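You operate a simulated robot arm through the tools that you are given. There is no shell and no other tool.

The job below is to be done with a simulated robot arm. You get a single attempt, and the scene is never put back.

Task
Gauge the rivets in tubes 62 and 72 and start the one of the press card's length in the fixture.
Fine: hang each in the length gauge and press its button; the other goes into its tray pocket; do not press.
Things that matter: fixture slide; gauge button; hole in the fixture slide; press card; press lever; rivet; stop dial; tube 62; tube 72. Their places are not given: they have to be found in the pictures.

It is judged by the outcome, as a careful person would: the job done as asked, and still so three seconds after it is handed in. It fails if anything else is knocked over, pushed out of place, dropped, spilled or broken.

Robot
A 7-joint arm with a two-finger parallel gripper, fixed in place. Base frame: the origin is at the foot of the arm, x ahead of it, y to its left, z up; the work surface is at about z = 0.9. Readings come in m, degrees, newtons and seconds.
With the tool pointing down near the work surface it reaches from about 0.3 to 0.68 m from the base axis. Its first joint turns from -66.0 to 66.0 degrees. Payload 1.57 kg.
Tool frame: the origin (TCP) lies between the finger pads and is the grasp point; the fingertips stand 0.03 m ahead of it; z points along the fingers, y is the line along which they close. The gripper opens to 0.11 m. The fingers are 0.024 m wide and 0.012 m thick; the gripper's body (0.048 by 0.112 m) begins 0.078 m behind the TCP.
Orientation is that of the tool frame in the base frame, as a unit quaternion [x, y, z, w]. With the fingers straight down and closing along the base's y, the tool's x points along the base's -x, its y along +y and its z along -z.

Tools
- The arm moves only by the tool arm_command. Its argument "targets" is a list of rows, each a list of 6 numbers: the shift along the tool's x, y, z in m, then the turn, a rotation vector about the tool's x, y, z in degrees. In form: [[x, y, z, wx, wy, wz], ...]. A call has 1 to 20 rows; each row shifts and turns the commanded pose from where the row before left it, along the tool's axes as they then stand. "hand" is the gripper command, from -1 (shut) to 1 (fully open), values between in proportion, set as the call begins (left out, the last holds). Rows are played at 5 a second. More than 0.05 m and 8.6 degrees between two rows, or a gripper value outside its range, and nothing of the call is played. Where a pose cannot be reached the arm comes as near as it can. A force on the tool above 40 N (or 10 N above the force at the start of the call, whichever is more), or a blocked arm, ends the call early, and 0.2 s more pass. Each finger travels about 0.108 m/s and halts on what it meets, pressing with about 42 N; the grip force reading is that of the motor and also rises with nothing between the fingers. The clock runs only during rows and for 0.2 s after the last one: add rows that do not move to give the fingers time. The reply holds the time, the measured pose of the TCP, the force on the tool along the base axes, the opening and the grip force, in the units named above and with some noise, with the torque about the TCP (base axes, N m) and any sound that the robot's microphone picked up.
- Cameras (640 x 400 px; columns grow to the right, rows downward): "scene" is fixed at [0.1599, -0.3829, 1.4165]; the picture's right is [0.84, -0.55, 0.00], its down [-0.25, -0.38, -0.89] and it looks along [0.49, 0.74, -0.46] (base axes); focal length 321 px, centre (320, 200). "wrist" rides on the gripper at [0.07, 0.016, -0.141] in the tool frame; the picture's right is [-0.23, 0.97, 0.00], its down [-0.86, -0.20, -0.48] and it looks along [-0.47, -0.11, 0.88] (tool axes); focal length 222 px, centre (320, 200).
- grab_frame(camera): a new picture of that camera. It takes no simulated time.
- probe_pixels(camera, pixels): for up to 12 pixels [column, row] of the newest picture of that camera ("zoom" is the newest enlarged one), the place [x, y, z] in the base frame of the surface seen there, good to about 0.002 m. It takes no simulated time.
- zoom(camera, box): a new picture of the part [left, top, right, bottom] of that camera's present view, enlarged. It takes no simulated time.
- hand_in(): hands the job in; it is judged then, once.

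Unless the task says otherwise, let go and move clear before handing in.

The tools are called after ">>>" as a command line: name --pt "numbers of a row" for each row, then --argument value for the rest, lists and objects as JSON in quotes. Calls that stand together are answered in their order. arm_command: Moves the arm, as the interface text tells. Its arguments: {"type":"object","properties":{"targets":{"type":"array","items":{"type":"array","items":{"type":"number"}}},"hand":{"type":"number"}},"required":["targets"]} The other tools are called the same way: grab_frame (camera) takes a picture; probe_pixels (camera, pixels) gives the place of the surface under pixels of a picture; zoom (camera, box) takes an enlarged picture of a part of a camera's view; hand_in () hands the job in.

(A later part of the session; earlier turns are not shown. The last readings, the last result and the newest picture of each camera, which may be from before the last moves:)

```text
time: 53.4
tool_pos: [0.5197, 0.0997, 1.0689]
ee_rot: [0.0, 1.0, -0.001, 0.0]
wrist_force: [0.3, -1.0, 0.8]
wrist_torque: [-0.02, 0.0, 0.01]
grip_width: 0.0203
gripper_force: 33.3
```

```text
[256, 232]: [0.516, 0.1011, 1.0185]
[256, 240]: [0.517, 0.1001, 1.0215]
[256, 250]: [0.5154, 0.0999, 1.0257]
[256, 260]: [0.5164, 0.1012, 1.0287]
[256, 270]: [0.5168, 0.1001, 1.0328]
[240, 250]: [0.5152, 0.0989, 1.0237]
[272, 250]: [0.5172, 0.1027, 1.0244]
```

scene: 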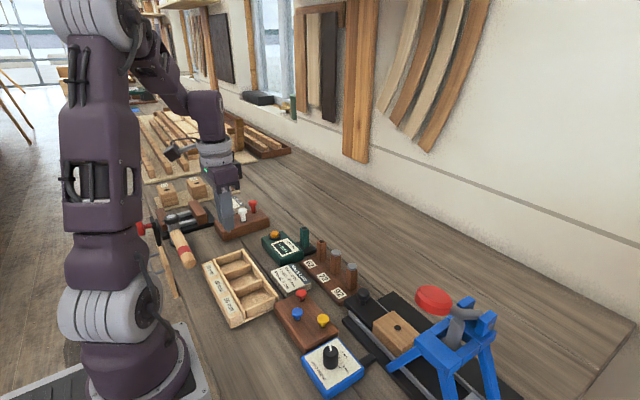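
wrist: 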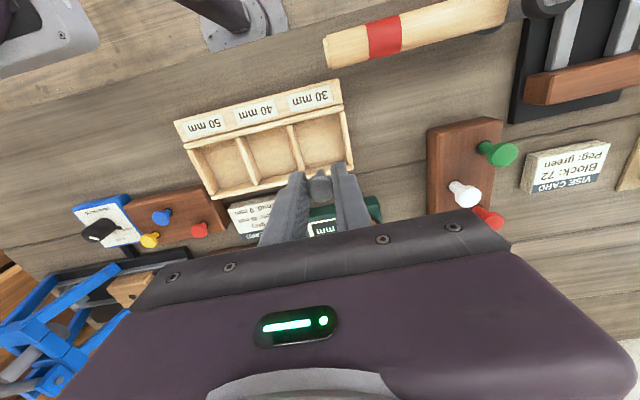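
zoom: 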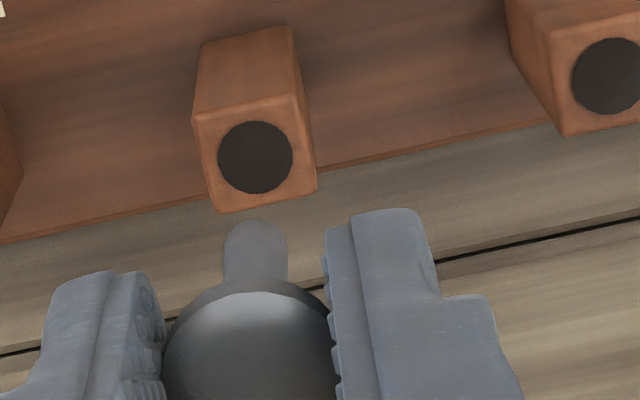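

Wrist probe puts the shank axis near (0.5205,0.0995). I'll confirm with the scene view at the right pixels.

>>> zoom --camera "scene" --box '[315, 210, 345, 240]'

>>> probe_pixels --camera "zoom" --pixels '[[403, 310], [403, 325], [403, 340], [403, 355], [403, 370], [403, 382], [385, 340], [421, 340]]'

>>> arm_command --pt "0 0 0 0 0 0"

>>> arm_command --pt "0 0 0 0 0 0"

```text
13.33 times, centred on (330, 225) of scene
```

zoom: 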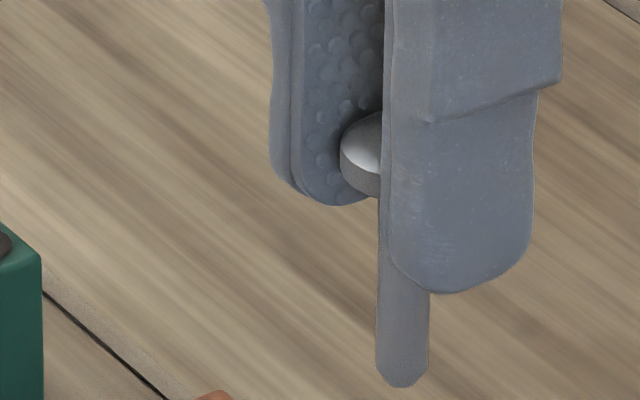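

```text
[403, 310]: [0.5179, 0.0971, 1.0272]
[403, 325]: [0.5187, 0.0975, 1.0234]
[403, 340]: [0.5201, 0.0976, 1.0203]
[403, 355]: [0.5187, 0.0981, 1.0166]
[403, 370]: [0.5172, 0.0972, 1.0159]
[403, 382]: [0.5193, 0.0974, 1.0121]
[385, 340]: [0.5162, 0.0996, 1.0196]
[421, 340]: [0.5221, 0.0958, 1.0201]
```

```text
time: 53.8
tool_pos: [0.5203, 0.0993, 1.0696]
ee_rot: [0.0, 1.0, 0.0, -0.001]
wrist_force: [-1.9, 1.5, -0.8]
wrist_torque: [-0.01, -0.01, 0.01]
grip_width: 0.0202
gripper_force: 33.8
```

```text
time: 54.2
tool_pos: [0.5202, 0.1002, 1.0685]
ee_rot: [0.0, 1.0, 0.0, 0.0]
wrist_force: [-0.7, -0.5, -0.4]
wrist_torque: [0.01, 0.0, 0.02]
grip_width: 0.0204
gripper_force: 33.7
```

Axis estimate (0.5208,0.1003), tip z≈1.0115 – about 40 mm long. I'll carry it over the post hole (shift −3.5 mm x, +133.7 mm y).

>>> arm_command --pt "0.0005 0.012 0 0 0 0" --pt "0.0005 0.02 0 0 0 0" --pt "0.0005 0.025 0 0 0 0" --pt "0.0005 0.025 0 0 0 0" --pt "0.0005 0.025 0 0 0 0" --pt "0.0005 0.018 0 0 0 0" --pt "0.0005 0.0087 0 0 0 0" --pt "0 0 0.015 0 0 0" --pt "0 0 0.012 0 0 0" --pt "0 0 0.008 0 0 0" --pt "0 0 0 0 0 0" --pt "0 0 0 0 0 0"

>>> zoom --camera "scene" --box '[292, 210, 332, 240]'

>>> zoom --camera "wrist" --box '[300, 130, 360, 190]'

```text
time: 56.8
tool_pos: [0.5167, 0.234, 1.0343]
ee_rot: [0.001, 1.0, 0.0, 0.0]
wrist_force: [-0.3, 0.0, -0.4]
wrist_torque: [-0.04, -0.01, -0.01]
grip_width: 0.0207
gripper_force: 33.5
```

```text
13.33 times, centred on (312, 225) of scene
```

zoom: 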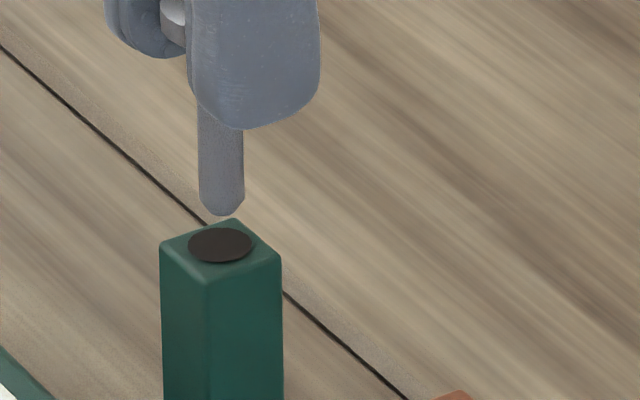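

```text
6.67 times, centred on (330, 160) of wrist
```

zoom: 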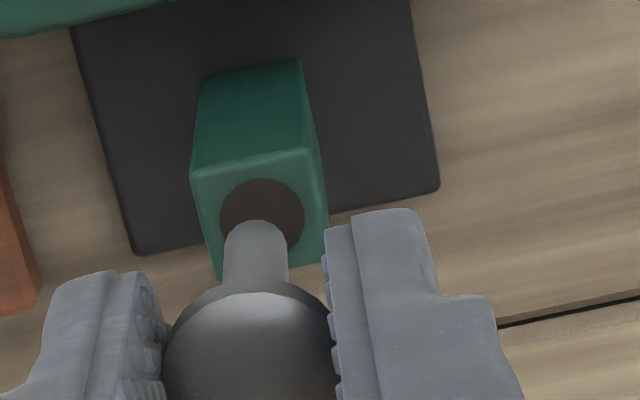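

The hole sits ~0.7 mm to +y of the tip (wrist cols 262 vs 256). I'll correct +0.6 mm and lower in.

>>> arm_command --pt "0 0.0006 0 0 0 0" --pt "0 0 0.005 0 0 0" --pt "0 0 0.005 0 0 0" --pt "0 0 0.005 0 0 0" --pt "0 0 0.005 0 0 0" --pt "0 0 0 0 0 0"

>>> zoom --camera "scene" --box '[292, 210, 332, 240]'

>>> zoom --camera "wrist" --box '[300, 130, 360, 190]'

```text
time: 58.2
tool_pos: [0.5168, 0.2353, 1.0144]
ee_rot: [0.0, 1.0, 0.0, 0.0]
wrist_force: [0.7, -0.4, -0.7]
wrist_torque: [0.0, -0.03, 0.01]
grip_width: 0.0202
gripper_force: 33.6
```

```text
13.33 times, centred on (312, 225) of scene
```

zoom: 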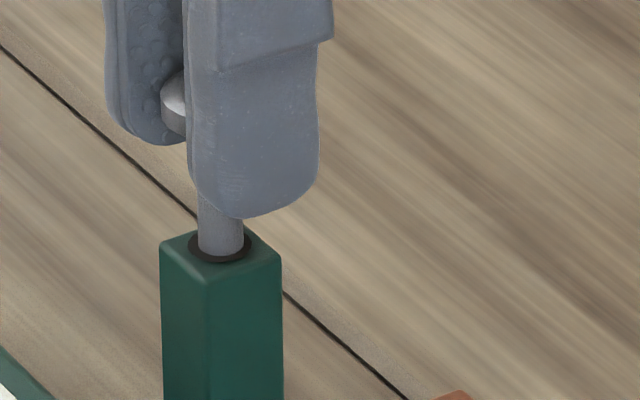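

```text
6.67 times, centred on (330, 160) of wrist
```

zoom: 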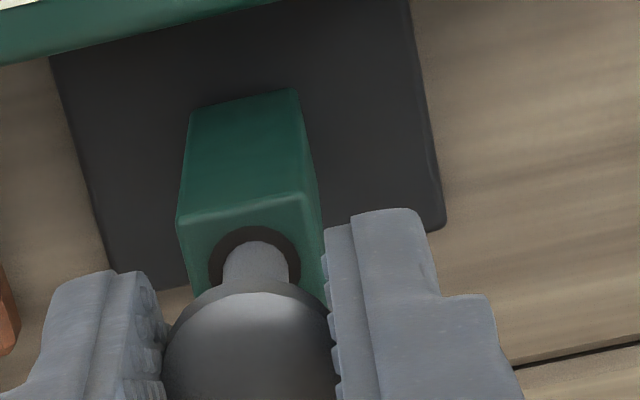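

The shank is centred in the hole with no load. I'll lower the remaining 29.5 mm.

>>> arm_command --pt "0 0 0.006 0 0 0" --pt "0 0 0.007 0 0 0" --pt "0 0 0.007 0 0 0" --pt "0 0 0.006 0 0 0" --pt "0 0 0.003 0 0 0" --pt "0 0 0 0 0 0"

>>> zoom --camera "scene" --box '[292, 210, 332, 240]'

```text
time: 59.6
tool_pos: [0.5158, 0.2347, 0.984]
ee_rot: [0.0, 1.0, 0.0, 0.0]
wrist_force: [-0.6, 0.4, -0.7]
wrist_torque: [0.01, 0.02, -0.03]
grip_width: 0.0204
gripper_force: 34.1
```

```text
13.33 times, centred on (312, 225) of scene
```

zoom: 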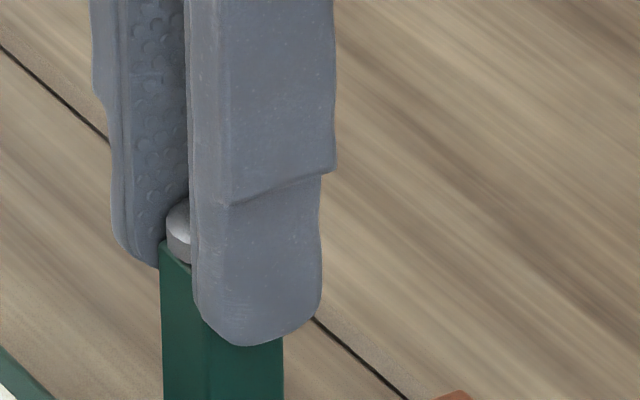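

The head is right on the post. I'll release, rise, close, and press the button the same way as before.

>>> arm_command --pt "0 0 0 0 0 0" --pt "0 0 0 0 0 0" --pt "0 0 0 0 0 0" --hand -0.2

>>> arm_command --pt "0 0 -0.01 0 0 0" --pt "0 0 -0.015 0 0 0" --pt "0 0 -0.02 0 0 0" --pt "0 0 -0.02 0 0 0" --pt "0 0 -0.015 0 0 0" --pt "0 0 0 0 0 0"

>>> zoom --camera "scene" --box '[250, 200, 340, 270]'

```text
time: 60.4
tool_pos: [0.5167, 0.2358, 0.9862]
ee_rot: [0.0, 1.0, -0.001, 0.0]
wrist_force: [-0.4, -0.5, 0.5]
wrist_torque: [0.01, 0.02, 0.02]
grip_width: 0.0439
gripper_force: 0.1
```

```text
time: 61.8
tool_pos: [0.5146, 0.2337, 1.0645]
ee_rot: [0.001, 1.0, 0.0, 0.0]
wrist_force: [1.2, 0.5, -0.4]
wrist_torque: [-0.01, 0.05, 0.02]
grip_width: 0.044
gripper_force: 0.0
```

```text
5.71 times, centred on (295, 235) of scene
```

zoom: 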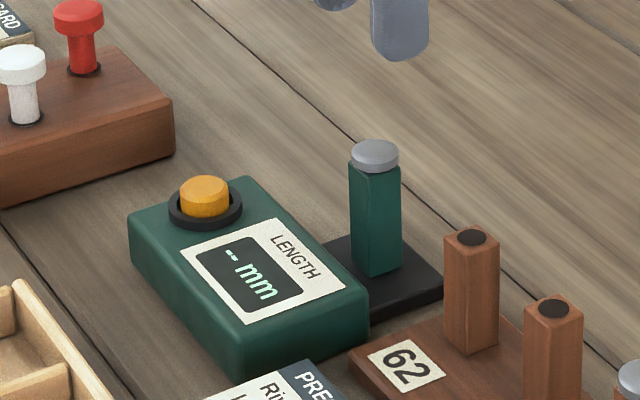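

Rivet 72 hangs in the gauge. Closing the fingers and moving to the button.

>>> arm_command --pt "0.012 0.011 0 0 0 0" --pt "0.012 0.011 0 0 0 0" --pt "0.012 0.011 0 0 0 0" --pt "0.012 0.011 0 0 0 0" --pt "0.0121 0.0107 0 0 0 0" --pt "0 0 0.02 0 0 0" --pt "0 0 0.02 0 0 0" --pt "0 0 0.02 0 0 0" --pt "0 0 0.015 0 0 0" --pt "0 0 0.01 0 0 0" --pt "0 0 0 0 0 0" --pt "0 0 0 0 0 0" --hand -1

>>> zoom --camera "scene" --box '[240, 190, 330, 260]'

```text
time: 64.4
tool_pos: [0.4563, 0.2889, 0.9808]
ee_rot: [0.0, 1.0, 0.0, -0.001]
wrist_force: [0.8, 0.6, -0.2]
wrist_torque: [0.03, 0.0, 0.0]
grip_width: 0.0
gripper_force: 21.2
```

```text
5.71 times, centred on (285, 225) of scene
```

zoom: 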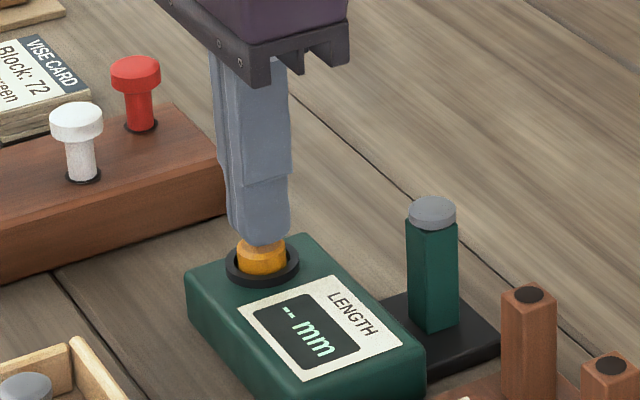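

The fingertips are ~6 mm above the button. I'll press down in small steps to the same depth as last time.

>>> arm_command --pt "0 0 0.005 0 0 0" --pt "0 0 0.002 0 0 0" --pt "0 0 0.001 0 0 0" --pt "0 0 0.001 0 0 0" --pt "0 0 0.001 0 0 0" --pt "0 0 0.001 0 0 0" --pt "0 0 0.001 0 0 0" --pt "0 0 0 0 0 0"

>>> zoom --camera "scene" --box '[240, 190, 330, 260]'

```text
time: 66.2
tool_pos: [0.4563, 0.2891, 0.9695]
ee_rot: [0.0, 1.0, 0.0, 0.0]
wrist_force: [0.8, 0.5, 1.7]
wrist_torque: [0.0, -0.02, 0.01]
grip_width: 0.0
gripper_force: 21.6
heard: click
```

```text
5.71 times, centred on (285, 225) of scene
```

zoom: 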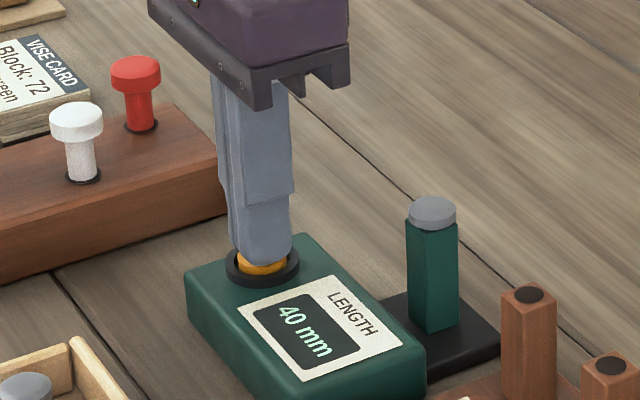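

The gauge clicked and reads 40 mm: rivet 72 is the one for the fixture. I'll rise, return over the post with the fingers open, and lower around it.

>>> arm_command --pt "0 0 -0.01 0 0 0" --pt "0 0 -0.02 0 0 0" --pt "0 0 -0.03 0 0 0" --pt "0 0 -0.036 0 0 0" --pt "0 0 0 0 0 0"

>>> arm_command --pt "-0.012 -0.011 0 0 0 0" --pt "-0.012 -0.011 0 0 0 0" --pt "-0.012 -0.011 0 0 0 0" --pt "-0.012 -0.011 0 0 0 0" --pt "-0.0125 -0.0102 0 0 0 0" --pt "0 0 0 0 0 0" --pt "0 0 0 0 0 0" --hand -0.2

>>> zoom --camera "wrist" --box '[250, 100, 390, 200]'

>>> arm_command --pt "0 0 0 0 0 0"

```text
time: 67.4
tool_pos: [0.4569, 0.2903, 1.0655]
ee_rot: [0.0, 1.0, 0.0, 0.0]
wrist_force: [0.4, -0.1, -0.3]
wrist_torque: [-0.01, -0.01, -0.02]
grip_width: 0.0
gripper_force: 21.0
```

```text
time: 69.0
tool_pos: [0.5178, 0.2347, 1.0643]
ee_rot: [0.001, 1.0, 0.0, 0.0]
wrist_force: [-0.1, 0.3, 0.2]
wrist_torque: [0.05, -0.01, 0.0]
grip_width: 0.0439
gripper_force: 0.1
```

```text
4.00 times, centred on (320, 150) of wrist
```

zoom: 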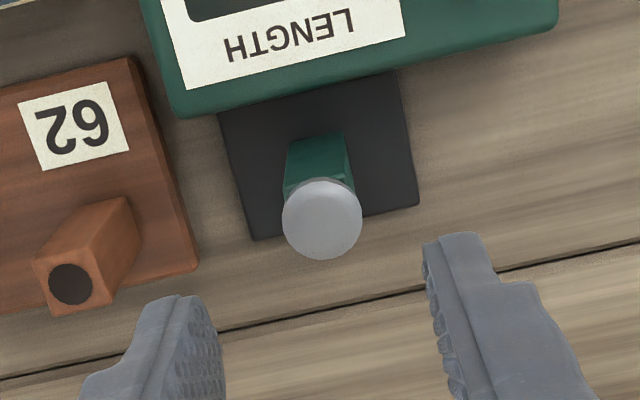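

```text
time: 69.4
tool_pos: [0.5169, 0.2351, 1.064]
ee_rot: [0.0, 1.0, 0.0, -0.001]
wrist_force: [0.1, 0.3, -1.2]
wrist_torque: [0.01, -0.01, 0.01]
grip_width: 0.0439
gripper_force: 0.0
```

The head is centred (col 322). Lowering to z≈0.9855 and closing.

>>> arm_command --pt "0 0 0.02 0 0 0" --pt "0 0 0.02 0 0 0" --pt "0 0 0.02 0 0 0" --pt "0 0 0.012 0 0 0" --pt "0 0 0.0067 0 0 0" --pt "0 0 0 0 0 0" --pt "0 0 0 0 0 0"

>>> zoom --camera "wrist" --box '[250, 120, 390, 220]'

>>> arm_command --pt "0 0 0 0 0 0" --pt "0 0 0 0 0 0" --pt "0 0 0 0 0 0" --pt "0 0 0 0 0 0" --hand -1

```text
time: 71.0
tool_pos: [0.5181, 0.236, 0.9862]
ee_rot: [0.0, 1.0, 0.0, 0.001]
wrist_force: [0.8, -0.5, -0.5]
wrist_torque: [-0.02, 0.02, 0.01]
grip_width: 0.0442
gripper_force: 0.0
```

```text
4.00 times, centred on (320, 170) of wrist
```

zoom: 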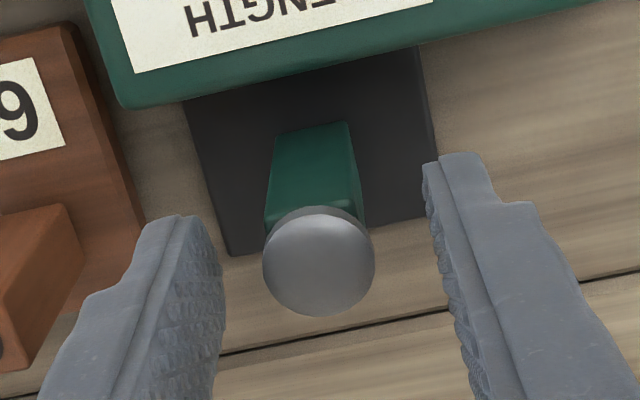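

```text
time: 72.0
tool_pos: [0.517, 0.2343, 0.9863]
ee_rot: [-0.001, 1.0, 0.0, 0.0]
wrist_force: [-0.3, 0.2, 0.0]
wrist_torque: [-0.03, 0.01, -0.02]
grip_width: 0.0205
gripper_force: 33.8
```

Gripped at 20.5 mm with no side load. Lifting slowly, then clear.

>>> arm_command --pt "0 0 -0.0015 0 0 0" --pt "0 0 -0.003 0 0 0" --pt "0 0 -0.0055 0 0 0" --pt "0 0 -0.01 0 0 0" --pt "0 0 -0.015 0 0 0" --pt "0 0 -0.02 0 0 0" --pt "0 0 -0.02 0 0 0" --pt "0 0 -0.015 0 0 0" --pt "0 0 0 0 0 0"

>>> zoom --camera "scene" --box '[270, 180, 340, 260]'

>>> zoom --camera "wrist" --box '[300, 130, 360, 190]'

```text
time: 74.0
tool_pos: [0.5166, 0.2351, 1.0768]
ee_rot: [0.0, 1.0, 0.0, -0.001]
wrist_force: [-0.5, 0.3, -0.4]
wrist_torque: [-0.03, 0.05, 0.03]
grip_width: 0.0204
gripper_force: 33.7
```

```text
5.00 times, centred on (305, 220) of scene
```

zoom: 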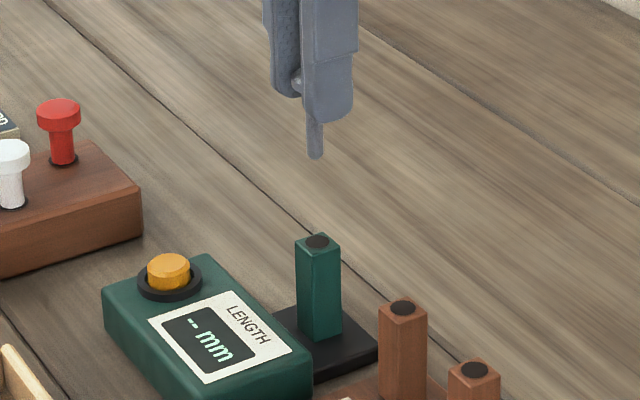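

```text
6.67 times, centred on (330, 160) of wrist
```

zoom: 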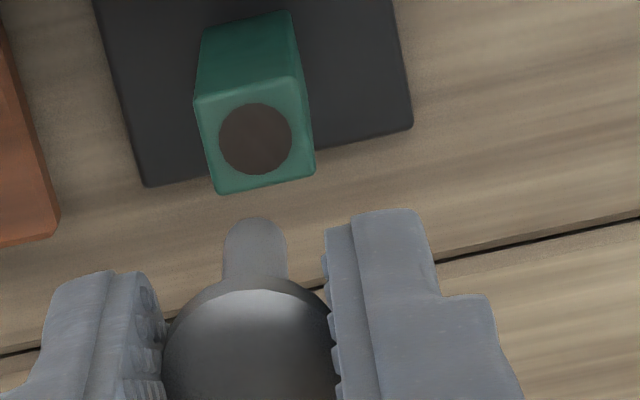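

Rivet 72 is clear of the gauge. I'll carry it at this height toward the slide, stopping at about y = −0.06 to check clearance from the press.

>>> arm_command --pt "0.001 -0.012 0 0 0 0" --pt "0.001 -0.022 0 0 0 0" --pt "0.0015 -0.03 0 0 0 0" --pt "0.0015 -0.03 0 0 0 0" --pt "0.0015 -0.03 0 0 0 0" --pt "0.0015 -0.03 0 0 0 0" --pt "0.0015 -0.03 0 0 0 0" --pt "0.0015 -0.03 0 0 0 0" --pt "0.0015 -0.03 0 0 0 0" --pt "0.0015 -0.026 0 0 0 0" --pt "0.0015 -0.016 0 0 0 0" --pt "0.0014 -0.009 0 0 0 0" --pt "0 0 0 0 0 0" --pt "0 0 0 0 0 0"

>>> grab_frame --camera "scene"

>>> grab_frame --camera "wrist"

```text
time: 77.0
tool_pos: [0.5006, -0.0601, 1.0766]
ee_rot: [0.0, 1.0, 0.0, 0.0]
wrist_force: [-0.1, -0.5, -0.8]
wrist_torque: [0.02, -0.02, 0.02]
grip_width: 0.0204
gripper_force: 34.0
```

```text
taken
```

scene: 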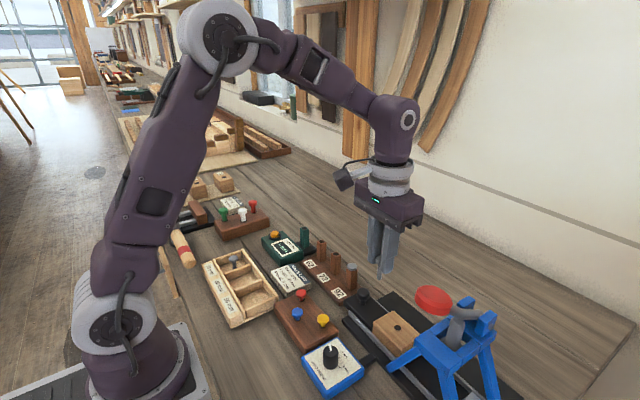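

```text
taken
```

wrist: 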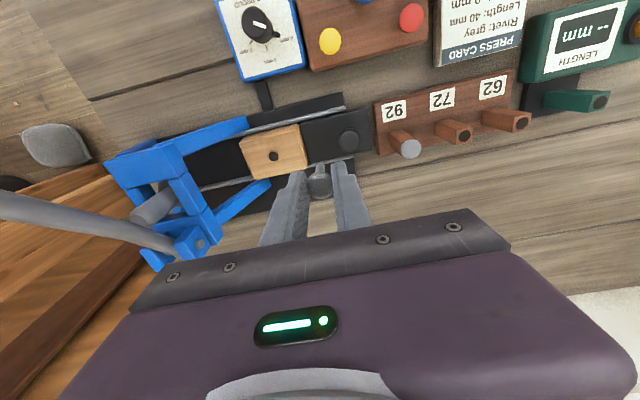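

The scene shows ample room; the slide hole is at wrist (273,156). I'll refine its position and the rivet's axis from here.

>>> zoom --camera "wrist" --box '[245, 130, 305, 180]'

>>> probe_pixels --camera "zoom" --pixels '[[302, 207], [275, 207], [330, 207], [302, 180], [302, 235], [285, 190], [320, 222]]'

>>> zoom --camera "scene" --box '[360, 240, 410, 290]'

>>> zoom --camera "wrist" --box '[100, 100, 360, 270]'

>>> probe_pixels --camera "wrist" --pixels '[[110, 225], [160, 240], [190, 240], [150, 205], [140, 165], [200, 185], [210, 225], [240, 125], [265, 185], [60, 212]]'

```text
8.00 times, centred on (275, 155) of wrist
```

zoom: 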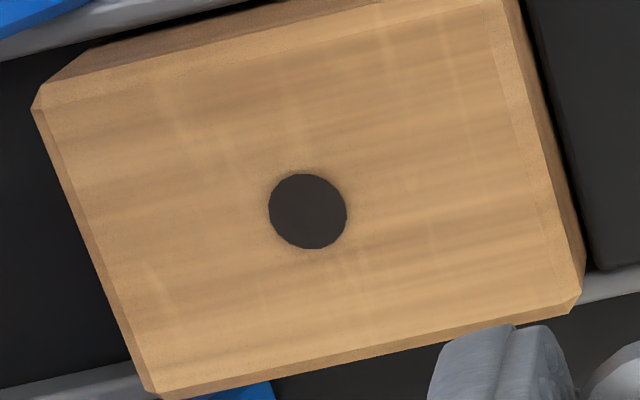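

```text
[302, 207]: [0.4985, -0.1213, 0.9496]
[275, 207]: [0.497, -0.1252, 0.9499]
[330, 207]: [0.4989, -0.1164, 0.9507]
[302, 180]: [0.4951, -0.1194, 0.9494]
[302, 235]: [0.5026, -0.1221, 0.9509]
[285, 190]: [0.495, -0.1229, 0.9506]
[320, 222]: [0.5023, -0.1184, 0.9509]
```

```text
8.00 times, centred on (385, 265) of scene
```

zoom: 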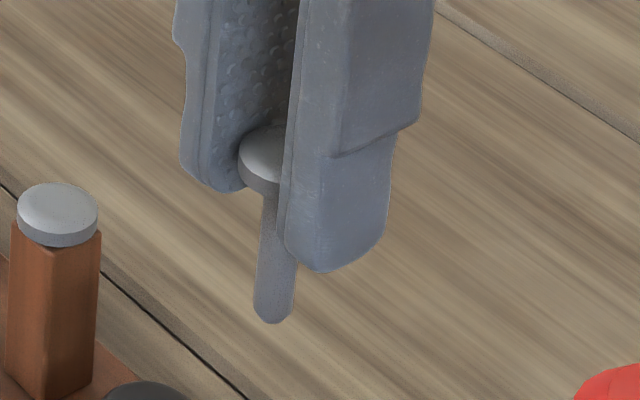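

```text
2.35 times, centred on (230, 185) of wrist
```

zoom: 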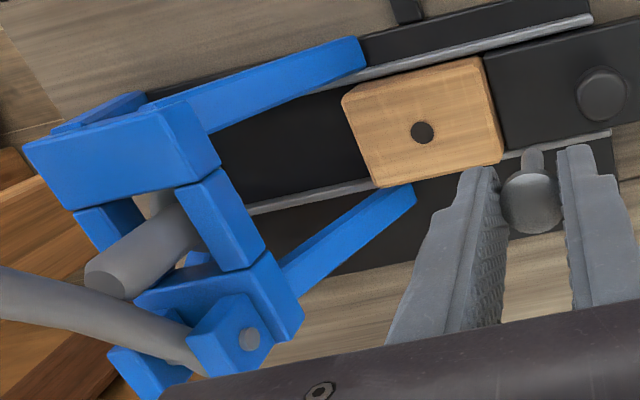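

```text
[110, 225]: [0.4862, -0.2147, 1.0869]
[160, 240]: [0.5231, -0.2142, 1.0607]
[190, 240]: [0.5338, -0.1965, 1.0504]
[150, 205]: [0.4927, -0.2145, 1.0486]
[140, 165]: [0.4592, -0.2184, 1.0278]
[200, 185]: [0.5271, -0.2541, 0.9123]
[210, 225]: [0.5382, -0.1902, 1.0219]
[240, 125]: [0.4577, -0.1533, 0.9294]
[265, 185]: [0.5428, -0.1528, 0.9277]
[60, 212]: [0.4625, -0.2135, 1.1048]
```

Slide hole centre refined to (0.4995,−0.1202), ~12 mm wide. Now I'll probe the held rivet's shank.

>>> zoom --camera "scene" --box '[360, 240, 410, 290]'

>>> probe_pixels --camera "zoom" --pixels '[[275, 260], [275, 275], [274, 290], [273, 305], [273, 318], [260, 285], [290, 285]]'

>>> zoom --camera "wrist" --box '[300, 130, 360, 190]'

>>> probe_pixels --camera "zoom" --pixels '[[256, 232], [256, 240], [256, 250], [256, 260], [256, 270], [240, 250], [272, 250]]'

>>> arm_command --pt "0 0 0 0 0 0"

>>> arm_command --pt "0 0 0 0 0 0"

```text
8.00 times, centred on (385, 265) of scene
```

zoom: 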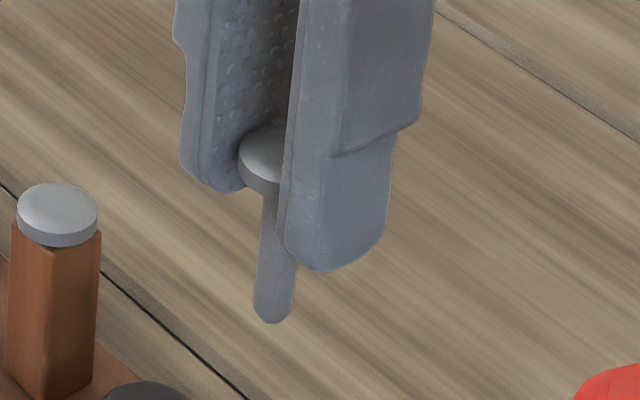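

```text
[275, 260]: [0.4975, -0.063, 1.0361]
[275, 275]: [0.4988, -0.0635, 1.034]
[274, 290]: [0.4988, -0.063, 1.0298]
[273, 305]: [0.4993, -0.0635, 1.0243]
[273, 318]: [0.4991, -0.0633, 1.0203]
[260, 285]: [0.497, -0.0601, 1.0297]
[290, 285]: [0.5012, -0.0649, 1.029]
```

```text
6.67 times, centred on (330, 160) of wrist
```

zoom: 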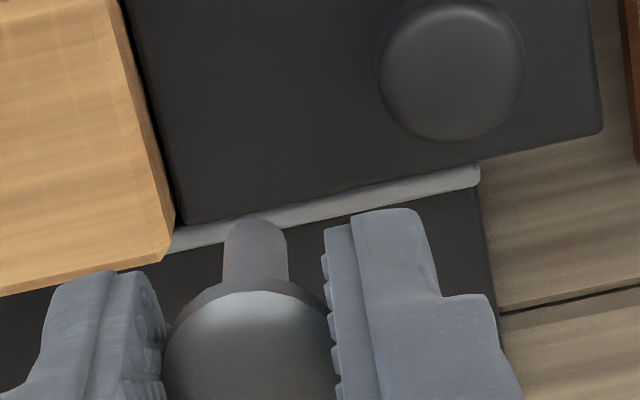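

```text
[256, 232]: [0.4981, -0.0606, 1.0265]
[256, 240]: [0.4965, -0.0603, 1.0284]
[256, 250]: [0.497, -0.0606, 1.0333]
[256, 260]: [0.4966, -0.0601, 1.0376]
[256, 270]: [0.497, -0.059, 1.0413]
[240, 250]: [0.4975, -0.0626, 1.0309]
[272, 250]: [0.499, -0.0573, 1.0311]
```

```text
time: 77.4
tool_pos: [0.5011, -0.0606, 1.076]
ee_rot: [-0.001, 1.0, 0.0, 0.0]
wrist_force: [0.6, -0.1, 0.0]
wrist_torque: [-0.04, -0.03, -0.05]
grip_width: 0.0206
gripper_force: 34.0
```

```text
time: 77.8
tool_pos: [0.5, -0.0597, 1.0753]
ee_rot: [0.0, 1.0, 0.0, 0.001]
wrist_force: [0.2, 0.1, -0.4]
wrist_torque: [-0.04, -0.01, -0.05]
grip_width: 0.0205
gripper_force: 33.8
```

Shank axis ≈ (0.5015,−0.0608), tip z≈1.0185. I'll move to the slide hole (−2 mm x, −59.4 mm y), then lower so the tip is just above the block.

>>> arm_command --pt "0.0004 -0.01 0 0 0 0" --pt "0.0004 -0.015 0 0 0 0" --pt "0.0004 -0.015 0 0 0 0" --pt "0.0004 -0.012 0 0 0 0" --pt "0.0004 -0.0074 0 0 0 0" --pt "0 0 0 0 0 0" --pt "0 0 0.015 0 0 0" --pt "0 0 0.015 0 0 0" --pt "0 0 0.015 0 0 0" --pt "0 0 0.01 0 0 0" --pt "0 0 0 0 0 0" --pt "0 0 0 0 0 0"

>>> zoom --camera "scene" --box '[370, 295, 430, 345]'

>>> zoom --camera "wrist" --box '[300, 130, 360, 190]'

>>> grab_frame --camera "scene"

```text
time: 80.4
tool_pos: [0.4993, -0.1203, 1.0212]
ee_rot: [0.0, 1.0, 0.0, 0.0]
wrist_force: [0.7, 0.4, -0.1]
wrist_torque: [-0.02, 0.0, -0.03]
grip_width: 0.0205
gripper_force: 34.4
```

```text
8.00 times, centred on (400, 320) of scene
```

zoom: 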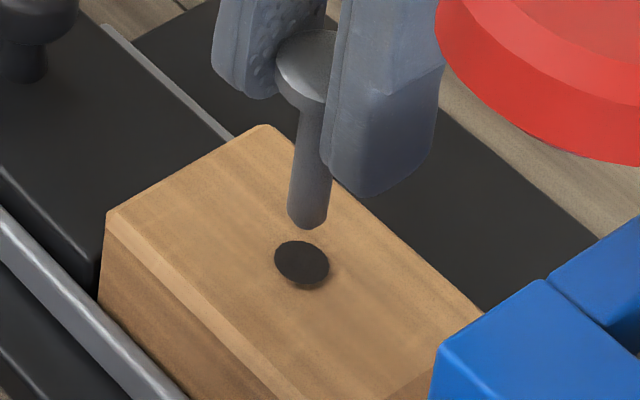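

```text
6.67 times, centred on (330, 160) of wrist
```

zoom: 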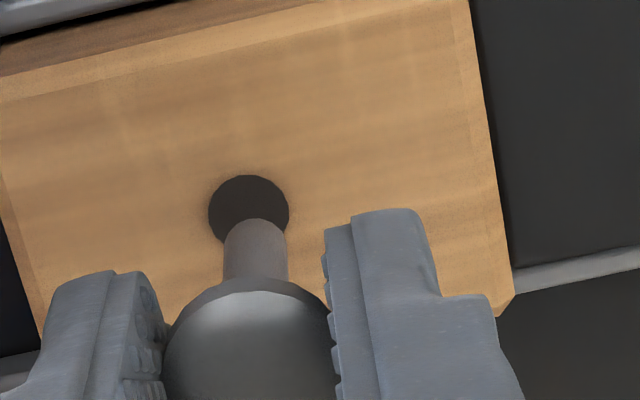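

```text
taken
```

scene: 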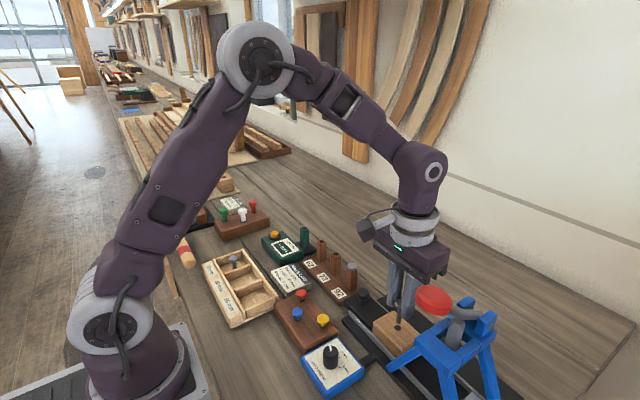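

The wrist zoom shows the hole at col 248 vs shank 256 (≈1.1 mm too far +y) and ~0.6 mm too far +x. I'll correct both and lower 8 mm to recheck.

>>> arm_command --pt "0.0006 -0.0011 0 0 0 0" --pt "0 0 0.004 0 0 0" --pt "0 0 0.003 0 0 0" --pt "0 0 0 0 0 0" --pt "0 0 0 0 0 0"

>>> zoom --camera "scene" --box '[375, 300, 425, 340]'

>>> zoom --camera "wrist" --box '[300, 130, 360, 190]'

```text
time: 81.6
tool_pos: [0.4979, -0.1196, 1.0141]
ee_rot: [0.0, 1.0, 0.0, 0.0]
wrist_force: [0.1, 0.5, -0.1]
wrist_torque: [-0.01, -0.05, 0.02]
grip_width: 0.0203
gripper_force: 34.4
```

```text
10.00 times, centred on (400, 320) of scene
```

zoom: 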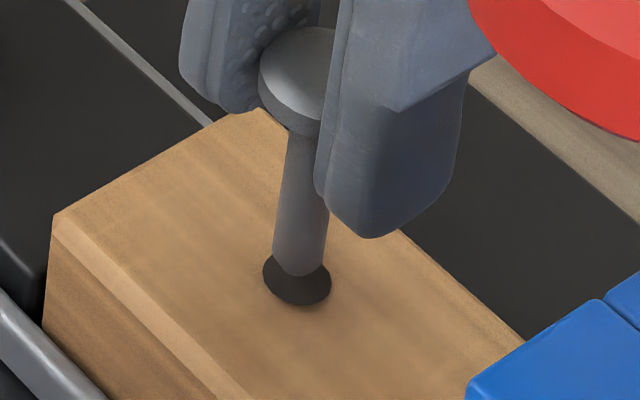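

```text
6.67 times, centred on (330, 160) of wrist
```

zoom: 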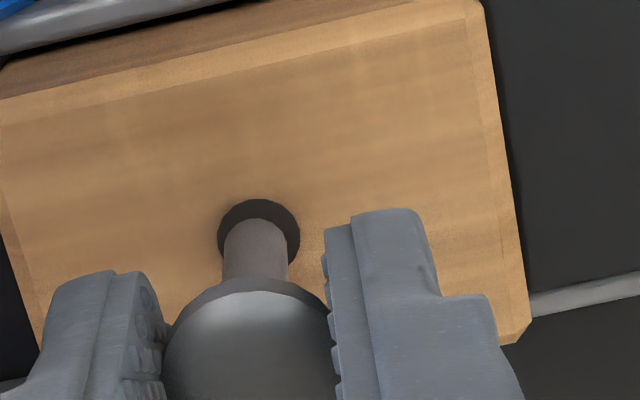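

The tip is right over the hole (wrist cols 259 vs 256). I'll lower gently 12 mm and watch for contact.

>>> arm_command --pt "-0.0002 0.0003 0.003 0 0 0" --pt "0 0 0.003 0 0 0" --pt "0 0 0.003 0 0 0" --pt "0 0 0.003 0 0 0" --pt "0 0 0 0 0 0"

>>> zoom --camera "scene" --box '[375, 300, 425, 340]'

>>> zoom --camera "wrist" --box '[300, 130, 360, 190]'

```text
time: 82.8
tool_pos: [0.4983, -0.121, 1.0034]
ee_rot: [-0.001, 1.0, 0.0, -0.001]
wrist_force: [0.5, 0.1, -0.3]
wrist_torque: [0.0, -0.01, 0.03]
grip_width: 0.0205
gripper_force: 34.5
```

```text
10.00 times, centred on (400, 320) of scene
```

zoom: 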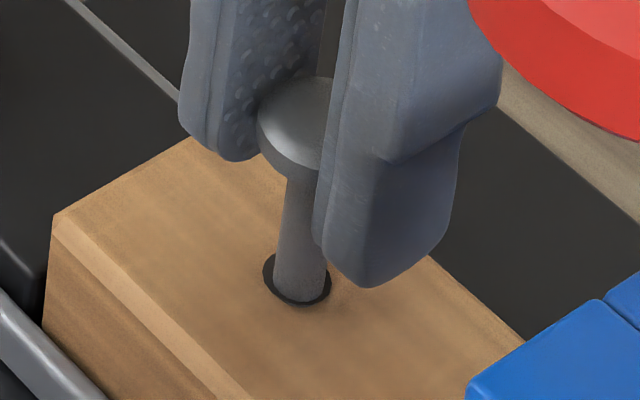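

```text
6.67 times, centred on (330, 160) of wrist
```

zoom: 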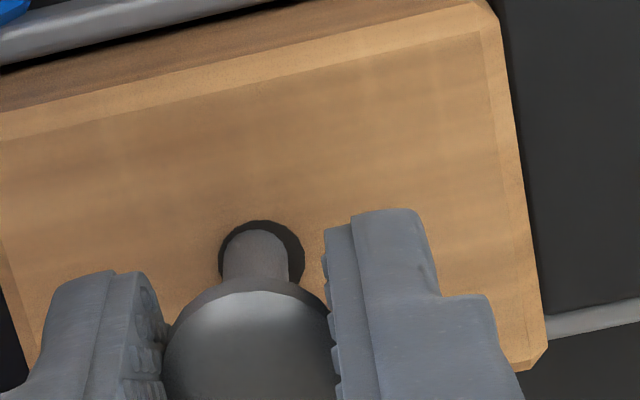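

The shank has entered the slide hole freely. I'll shift +0.4 mm y and lower on, stopping with the fingertips ~2 mm above the block.

>>> arm_command --pt "0 0.0004 0.003 0 0 0" --pt "0 0 0.004 0 0 0" --pt "0 0 0.005 0 0 0" --pt "0 0 0.005 0 0 0" --pt "0 0 0.004 0 0 0" --pt "0 0 0 0 0 0"

>>> zoom --camera "scene" --box '[375, 300, 425, 340]'

>>> zoom --camera "wrist" --box '[280, 120, 380, 200]'

```text
time: 84.0
tool_pos: [0.4993, -0.1202, 0.9841]
ee_rot: [0.0, 1.0, -0.001, 0.002]
wrist_force: [-5.6, 0.7, 8.1]
wrist_torque: [0.13, 0.06, 0.02]
grip_width: 0.0204
gripper_force: 34.4
stopped in row 6: the force on the tool passed its limit at 45 N (the readings are from after the stop); the commanded pose is now the measured one
```

```text
10.00 times, centred on (400, 320) of scene
```

zoom: 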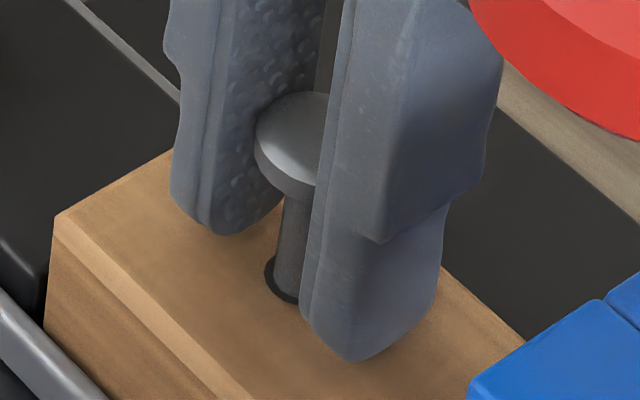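

```text
5.00 times, centred on (330, 160) of wrist
```

zoom: 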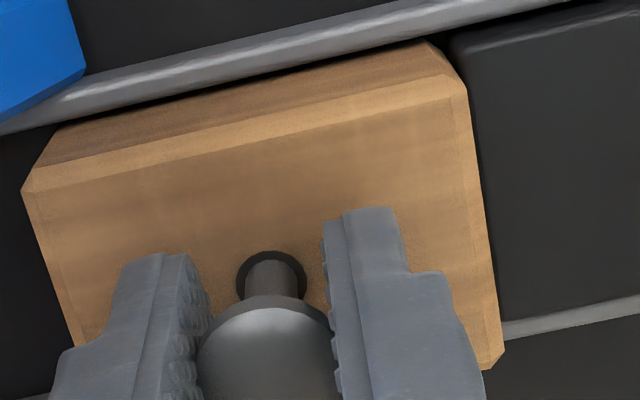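

The rivet met the bottom of its starting depth (45 N stop), with the shank well into the hole. I'll relieve the load by 0.5 mm and check the head's height before letting go.

>>> arm_command --pt "0 0 -0.0005 0 0 0" --pt "0 0 0 0 0 0"

>>> zoom --camera "scene" --box '[375, 300, 425, 340]'

>>> probe_pixels --camera "zoom" --pixels '[[290, 135], [300, 115], [275, 170], [285, 182], [290, 230], [288, 260], [282, 285], [275, 275], [230, 225], [350, 350]]'

```text
time: 84.6
tool_pos: [0.4972, -0.1203, 0.9834]
ee_rot: [0.001, 1.0, -0.001, 0.001]
wrist_force: [-4.0, -0.8, -2.0]
wrist_torque: [0.11, 0.02, -0.07]
grip_width: 0.0202
gripper_force: 33.4
```

```text
10.00 times, centred on (400, 320) of scene
```

zoom: 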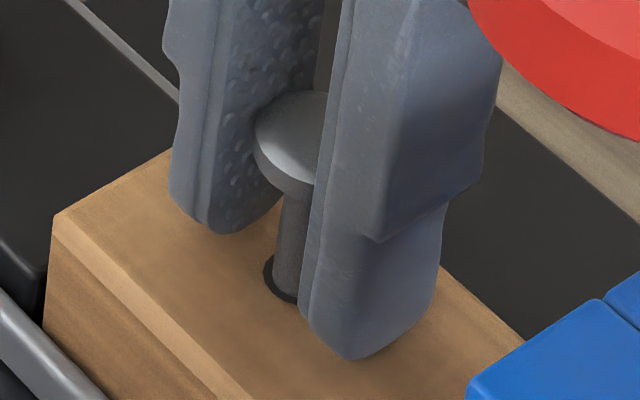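

```text
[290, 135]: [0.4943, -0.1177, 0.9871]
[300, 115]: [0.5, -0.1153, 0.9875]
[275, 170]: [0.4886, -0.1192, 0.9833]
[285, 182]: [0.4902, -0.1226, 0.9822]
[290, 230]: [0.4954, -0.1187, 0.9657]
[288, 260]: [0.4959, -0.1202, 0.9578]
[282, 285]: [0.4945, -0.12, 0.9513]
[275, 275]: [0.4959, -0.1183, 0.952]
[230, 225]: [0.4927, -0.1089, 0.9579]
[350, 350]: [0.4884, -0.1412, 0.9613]
```

The head top is at z≈0.988, so about 7–8 mm of the shank is in the hole and the rivet slid up in the grip when it bottomed. There's a −4 N x load, so I'll centre it (−0.6 mm x) with a 1.5 mm lift and look closely.

>>> arm_command --pt "0 0 -0.0015 0 0 0" --pt "0.0006 0 0 0 0 0" --pt "0 0 0 0 0 0"

>>> zoom --camera "wrist" --box '[300, 140, 360, 190]'

>>> zoom --camera "scene" --box '[385, 305, 420, 335]'

```text
time: 85.4
tool_pos: [0.4973, -0.1197, 0.9853]
ee_rot: [0.0, 1.0, -0.001, 0.002]
wrist_force: [-1.5, 1.3, -4.5]
wrist_torque: [0.08, 0.67, 0.05]
grip_width: 0.0204
gripper_force: 34.0
```

```text
8.00 times, centred on (330, 165) of wrist
```

zoom: 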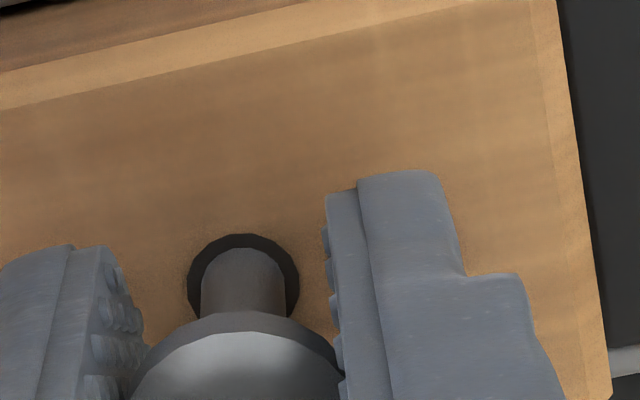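

```text
13.33 times, centred on (402, 320) of scene
```

zoom: 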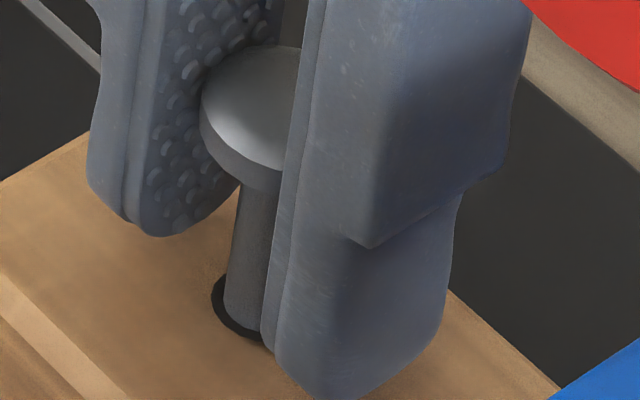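

The lift now shows a downward pull (−4.5 N) and a torque, so the hole is holding the rivet. I'll undo the sideways shift and part of the lift to relax it.

>>> arm_command --pt "-0.0005 0 0 0 0 0" --pt "0 0 0.001 0 0 0" --pt "0 0 0 0 0 0"

>>> zoom --camera "scene" --box '[385, 305, 420, 335]'

>>> arm_command --pt "0 0 0 0 0 0"

```text
time: 86.2
tool_pos: [0.4988, -0.1202, 0.9843]
ee_rot: [0.0, 1.0, -0.002, 0.003]
wrist_force: [-9.7, 0.1, 7.2]
wrist_torque: [0.1, -0.32, 0.06]
grip_width: 0.0207
gripper_force: 33.6
```

```text
13.33 times, centred on (402, 320) of scene
```

zoom: 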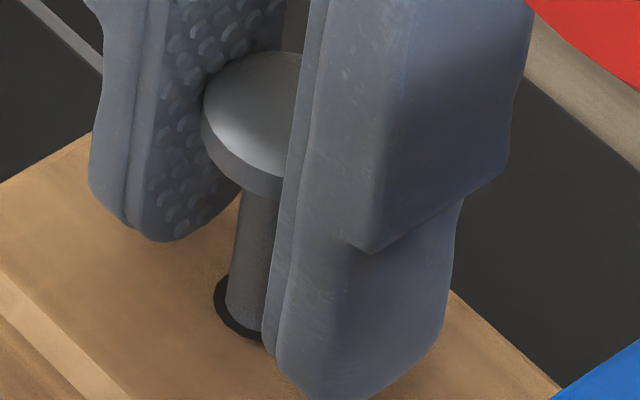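

```text
time: 86.6
tool_pos: [0.4988, -0.1193, 0.9843]
ee_rot: [0.0, 1.0, -0.001, 0.002]
wrist_force: [-7.5, -1.3, 1.0]
wrist_torque: [0.1, -0.27, -0.04]
grip_width: 0.0203
gripper_force: 33.3
```

The load swings with x, so the rest point is about 0.3 mm back. I'll move there and read again.

>>> arm_command --pt "0.0003 0 0 0 0 0" --pt "0 0 0 0 0 0"

>>> arm_command --pt "0 0 0 0 0 0"

>>> zoom --camera "wrist" --box '[300, 140, 360, 190]'

```text
time: 87.2
tool_pos: [0.498, -0.1203, 0.9841]
ee_rot: [0.001, 1.0, -0.001, 0.002]
wrist_force: [-5.6, -0.6, -2.5]
wrist_torque: [0.15, 0.07, 0.04]
grip_width: 0.0204
gripper_force: 34.3
```

```text
time: 87.6
tool_pos: [0.4981, -0.1205, 0.9835]
ee_rot: [-0.001, 1.0, -0.001, 0.002]
wrist_force: [-6.6, 0.5, -2.0]
wrist_torque: [0.01, 0.22, -0.05]
grip_width: 0.0205
gripper_force: 34.2
```

```text
8.00 times, centred on (330, 165) of wrist
```

zoom: 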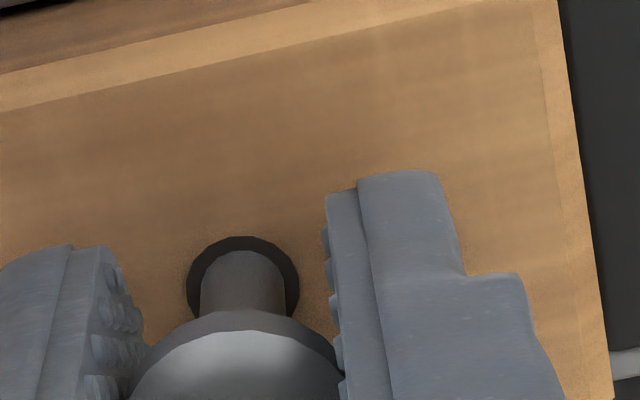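

The shank is evenly centred in the hole with ~1.4 mm visible ring all round and only small loads remain; the bore is holding it at its starting depth. I'll open the fingers to release it.

>>> arm_command --pt "0 0 0 0 0 0" --pt "0 0 0 0 0 0" --pt "0 0 0 0 0 0" --hand -0.2

>>> zoom --camera "scene" --box '[375, 300, 425, 340]'

>>> zoom --camera "wrist" --box '[280, 120, 380, 200]'

```text
time: 88.4
tool_pos: [0.4998, -0.1203, 0.9838]
ee_rot: [0.0, 1.0, -0.001, 0.001]
wrist_force: [-0.1, -0.5, -0.3]
wrist_torque: [-0.02, 0.01, 0.0]
grip_width: 0.0438
gripper_force: 0.1
```

```text
10.00 times, centred on (400, 320) of scene
```

zoom: 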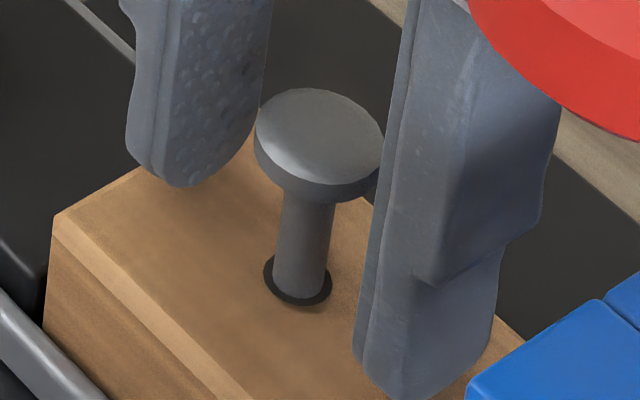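

```text
5.00 times, centred on (330, 160) of wrist
```

zoom: 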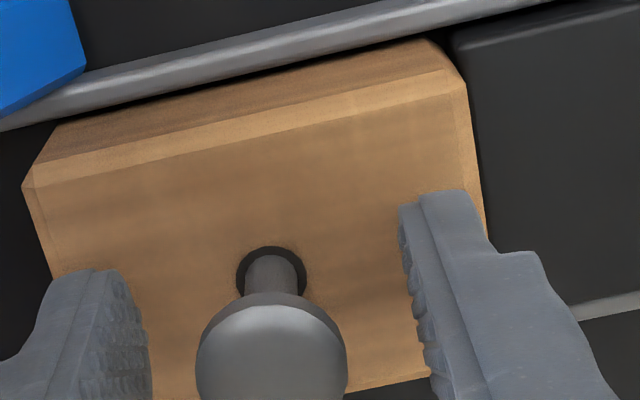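

The rivet stands upright in the hole, free of the fingers. I'll rise straight up and then look at everything.

>>> arm_command --pt "0 0 -0.005 0 0 0" --pt "0 0 -0.01 0 0 0" --pt "0 0 -0.015 0 0 0" --pt "0 0 -0.02 0 0 0" --pt "0 0 -0.025 0 0 0" --pt "0 0 -0.025 0 0 0" --pt "0 0.02 0 0 0 0" --pt "0 0.03 -0.01 0 0 0" --pt "0 0.03 -0.02 0 0 0" --pt "0 0.03 -0.02 0 0 0" --pt "0 0 0 0 0 0" --pt "0 0 0 0 0 0"

>>> grab_frame --camera "scene"

>>> grab_frame --camera "wrist"

>>> zoom --camera "scene" --box '[370, 295, 430, 345]'

>>> zoom --camera "scene" --box '[200, 220, 370, 330]'

```text
time: 91.0
tool_pos: [0.4988, -0.0092, 1.1344]
ee_rot: [0.0, 1.0, 0.0, 0.002]
wrist_force: [-0.6, -0.5, -0.5]
wrist_torque: [0.01, -0.04, -0.02]
grip_width: 0.0443
gripper_force: 0.0
```

```text
taken
```

scene: 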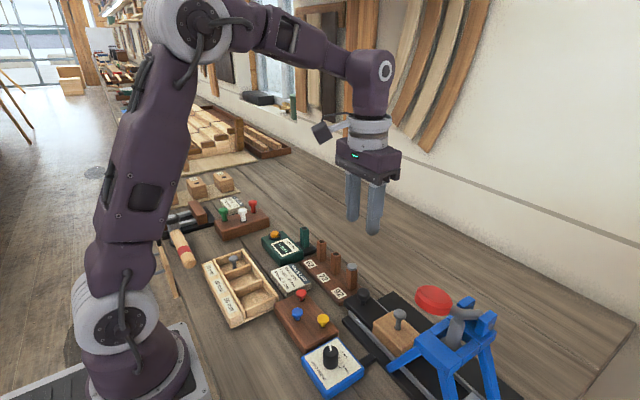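

```text
taken
```

wrist: 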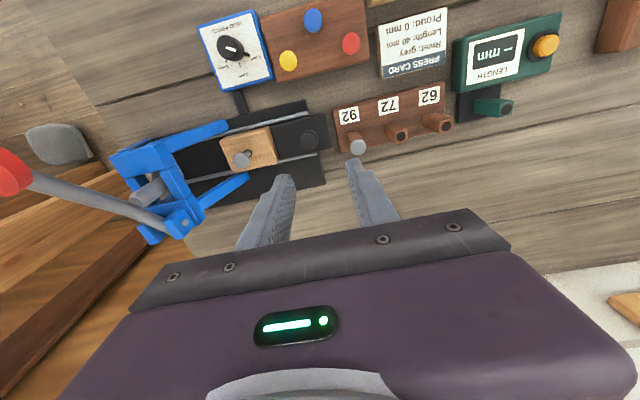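

```text
8.00 times, centred on (400, 320) of scene
```

zoom: 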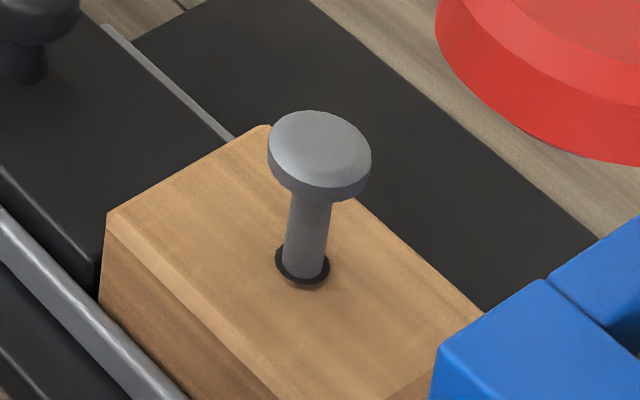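

```text
3.64 times, centred on (285, 275) of scene
```

zoom: 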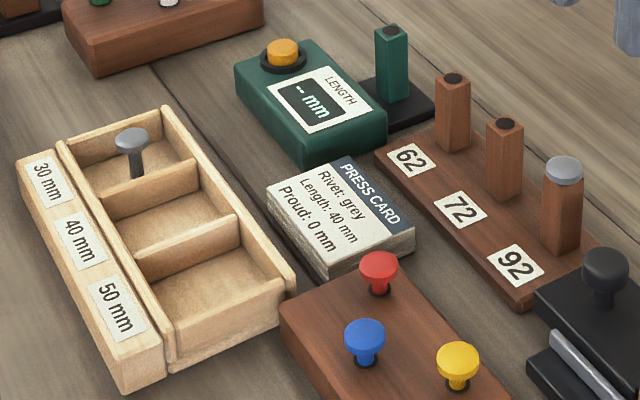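

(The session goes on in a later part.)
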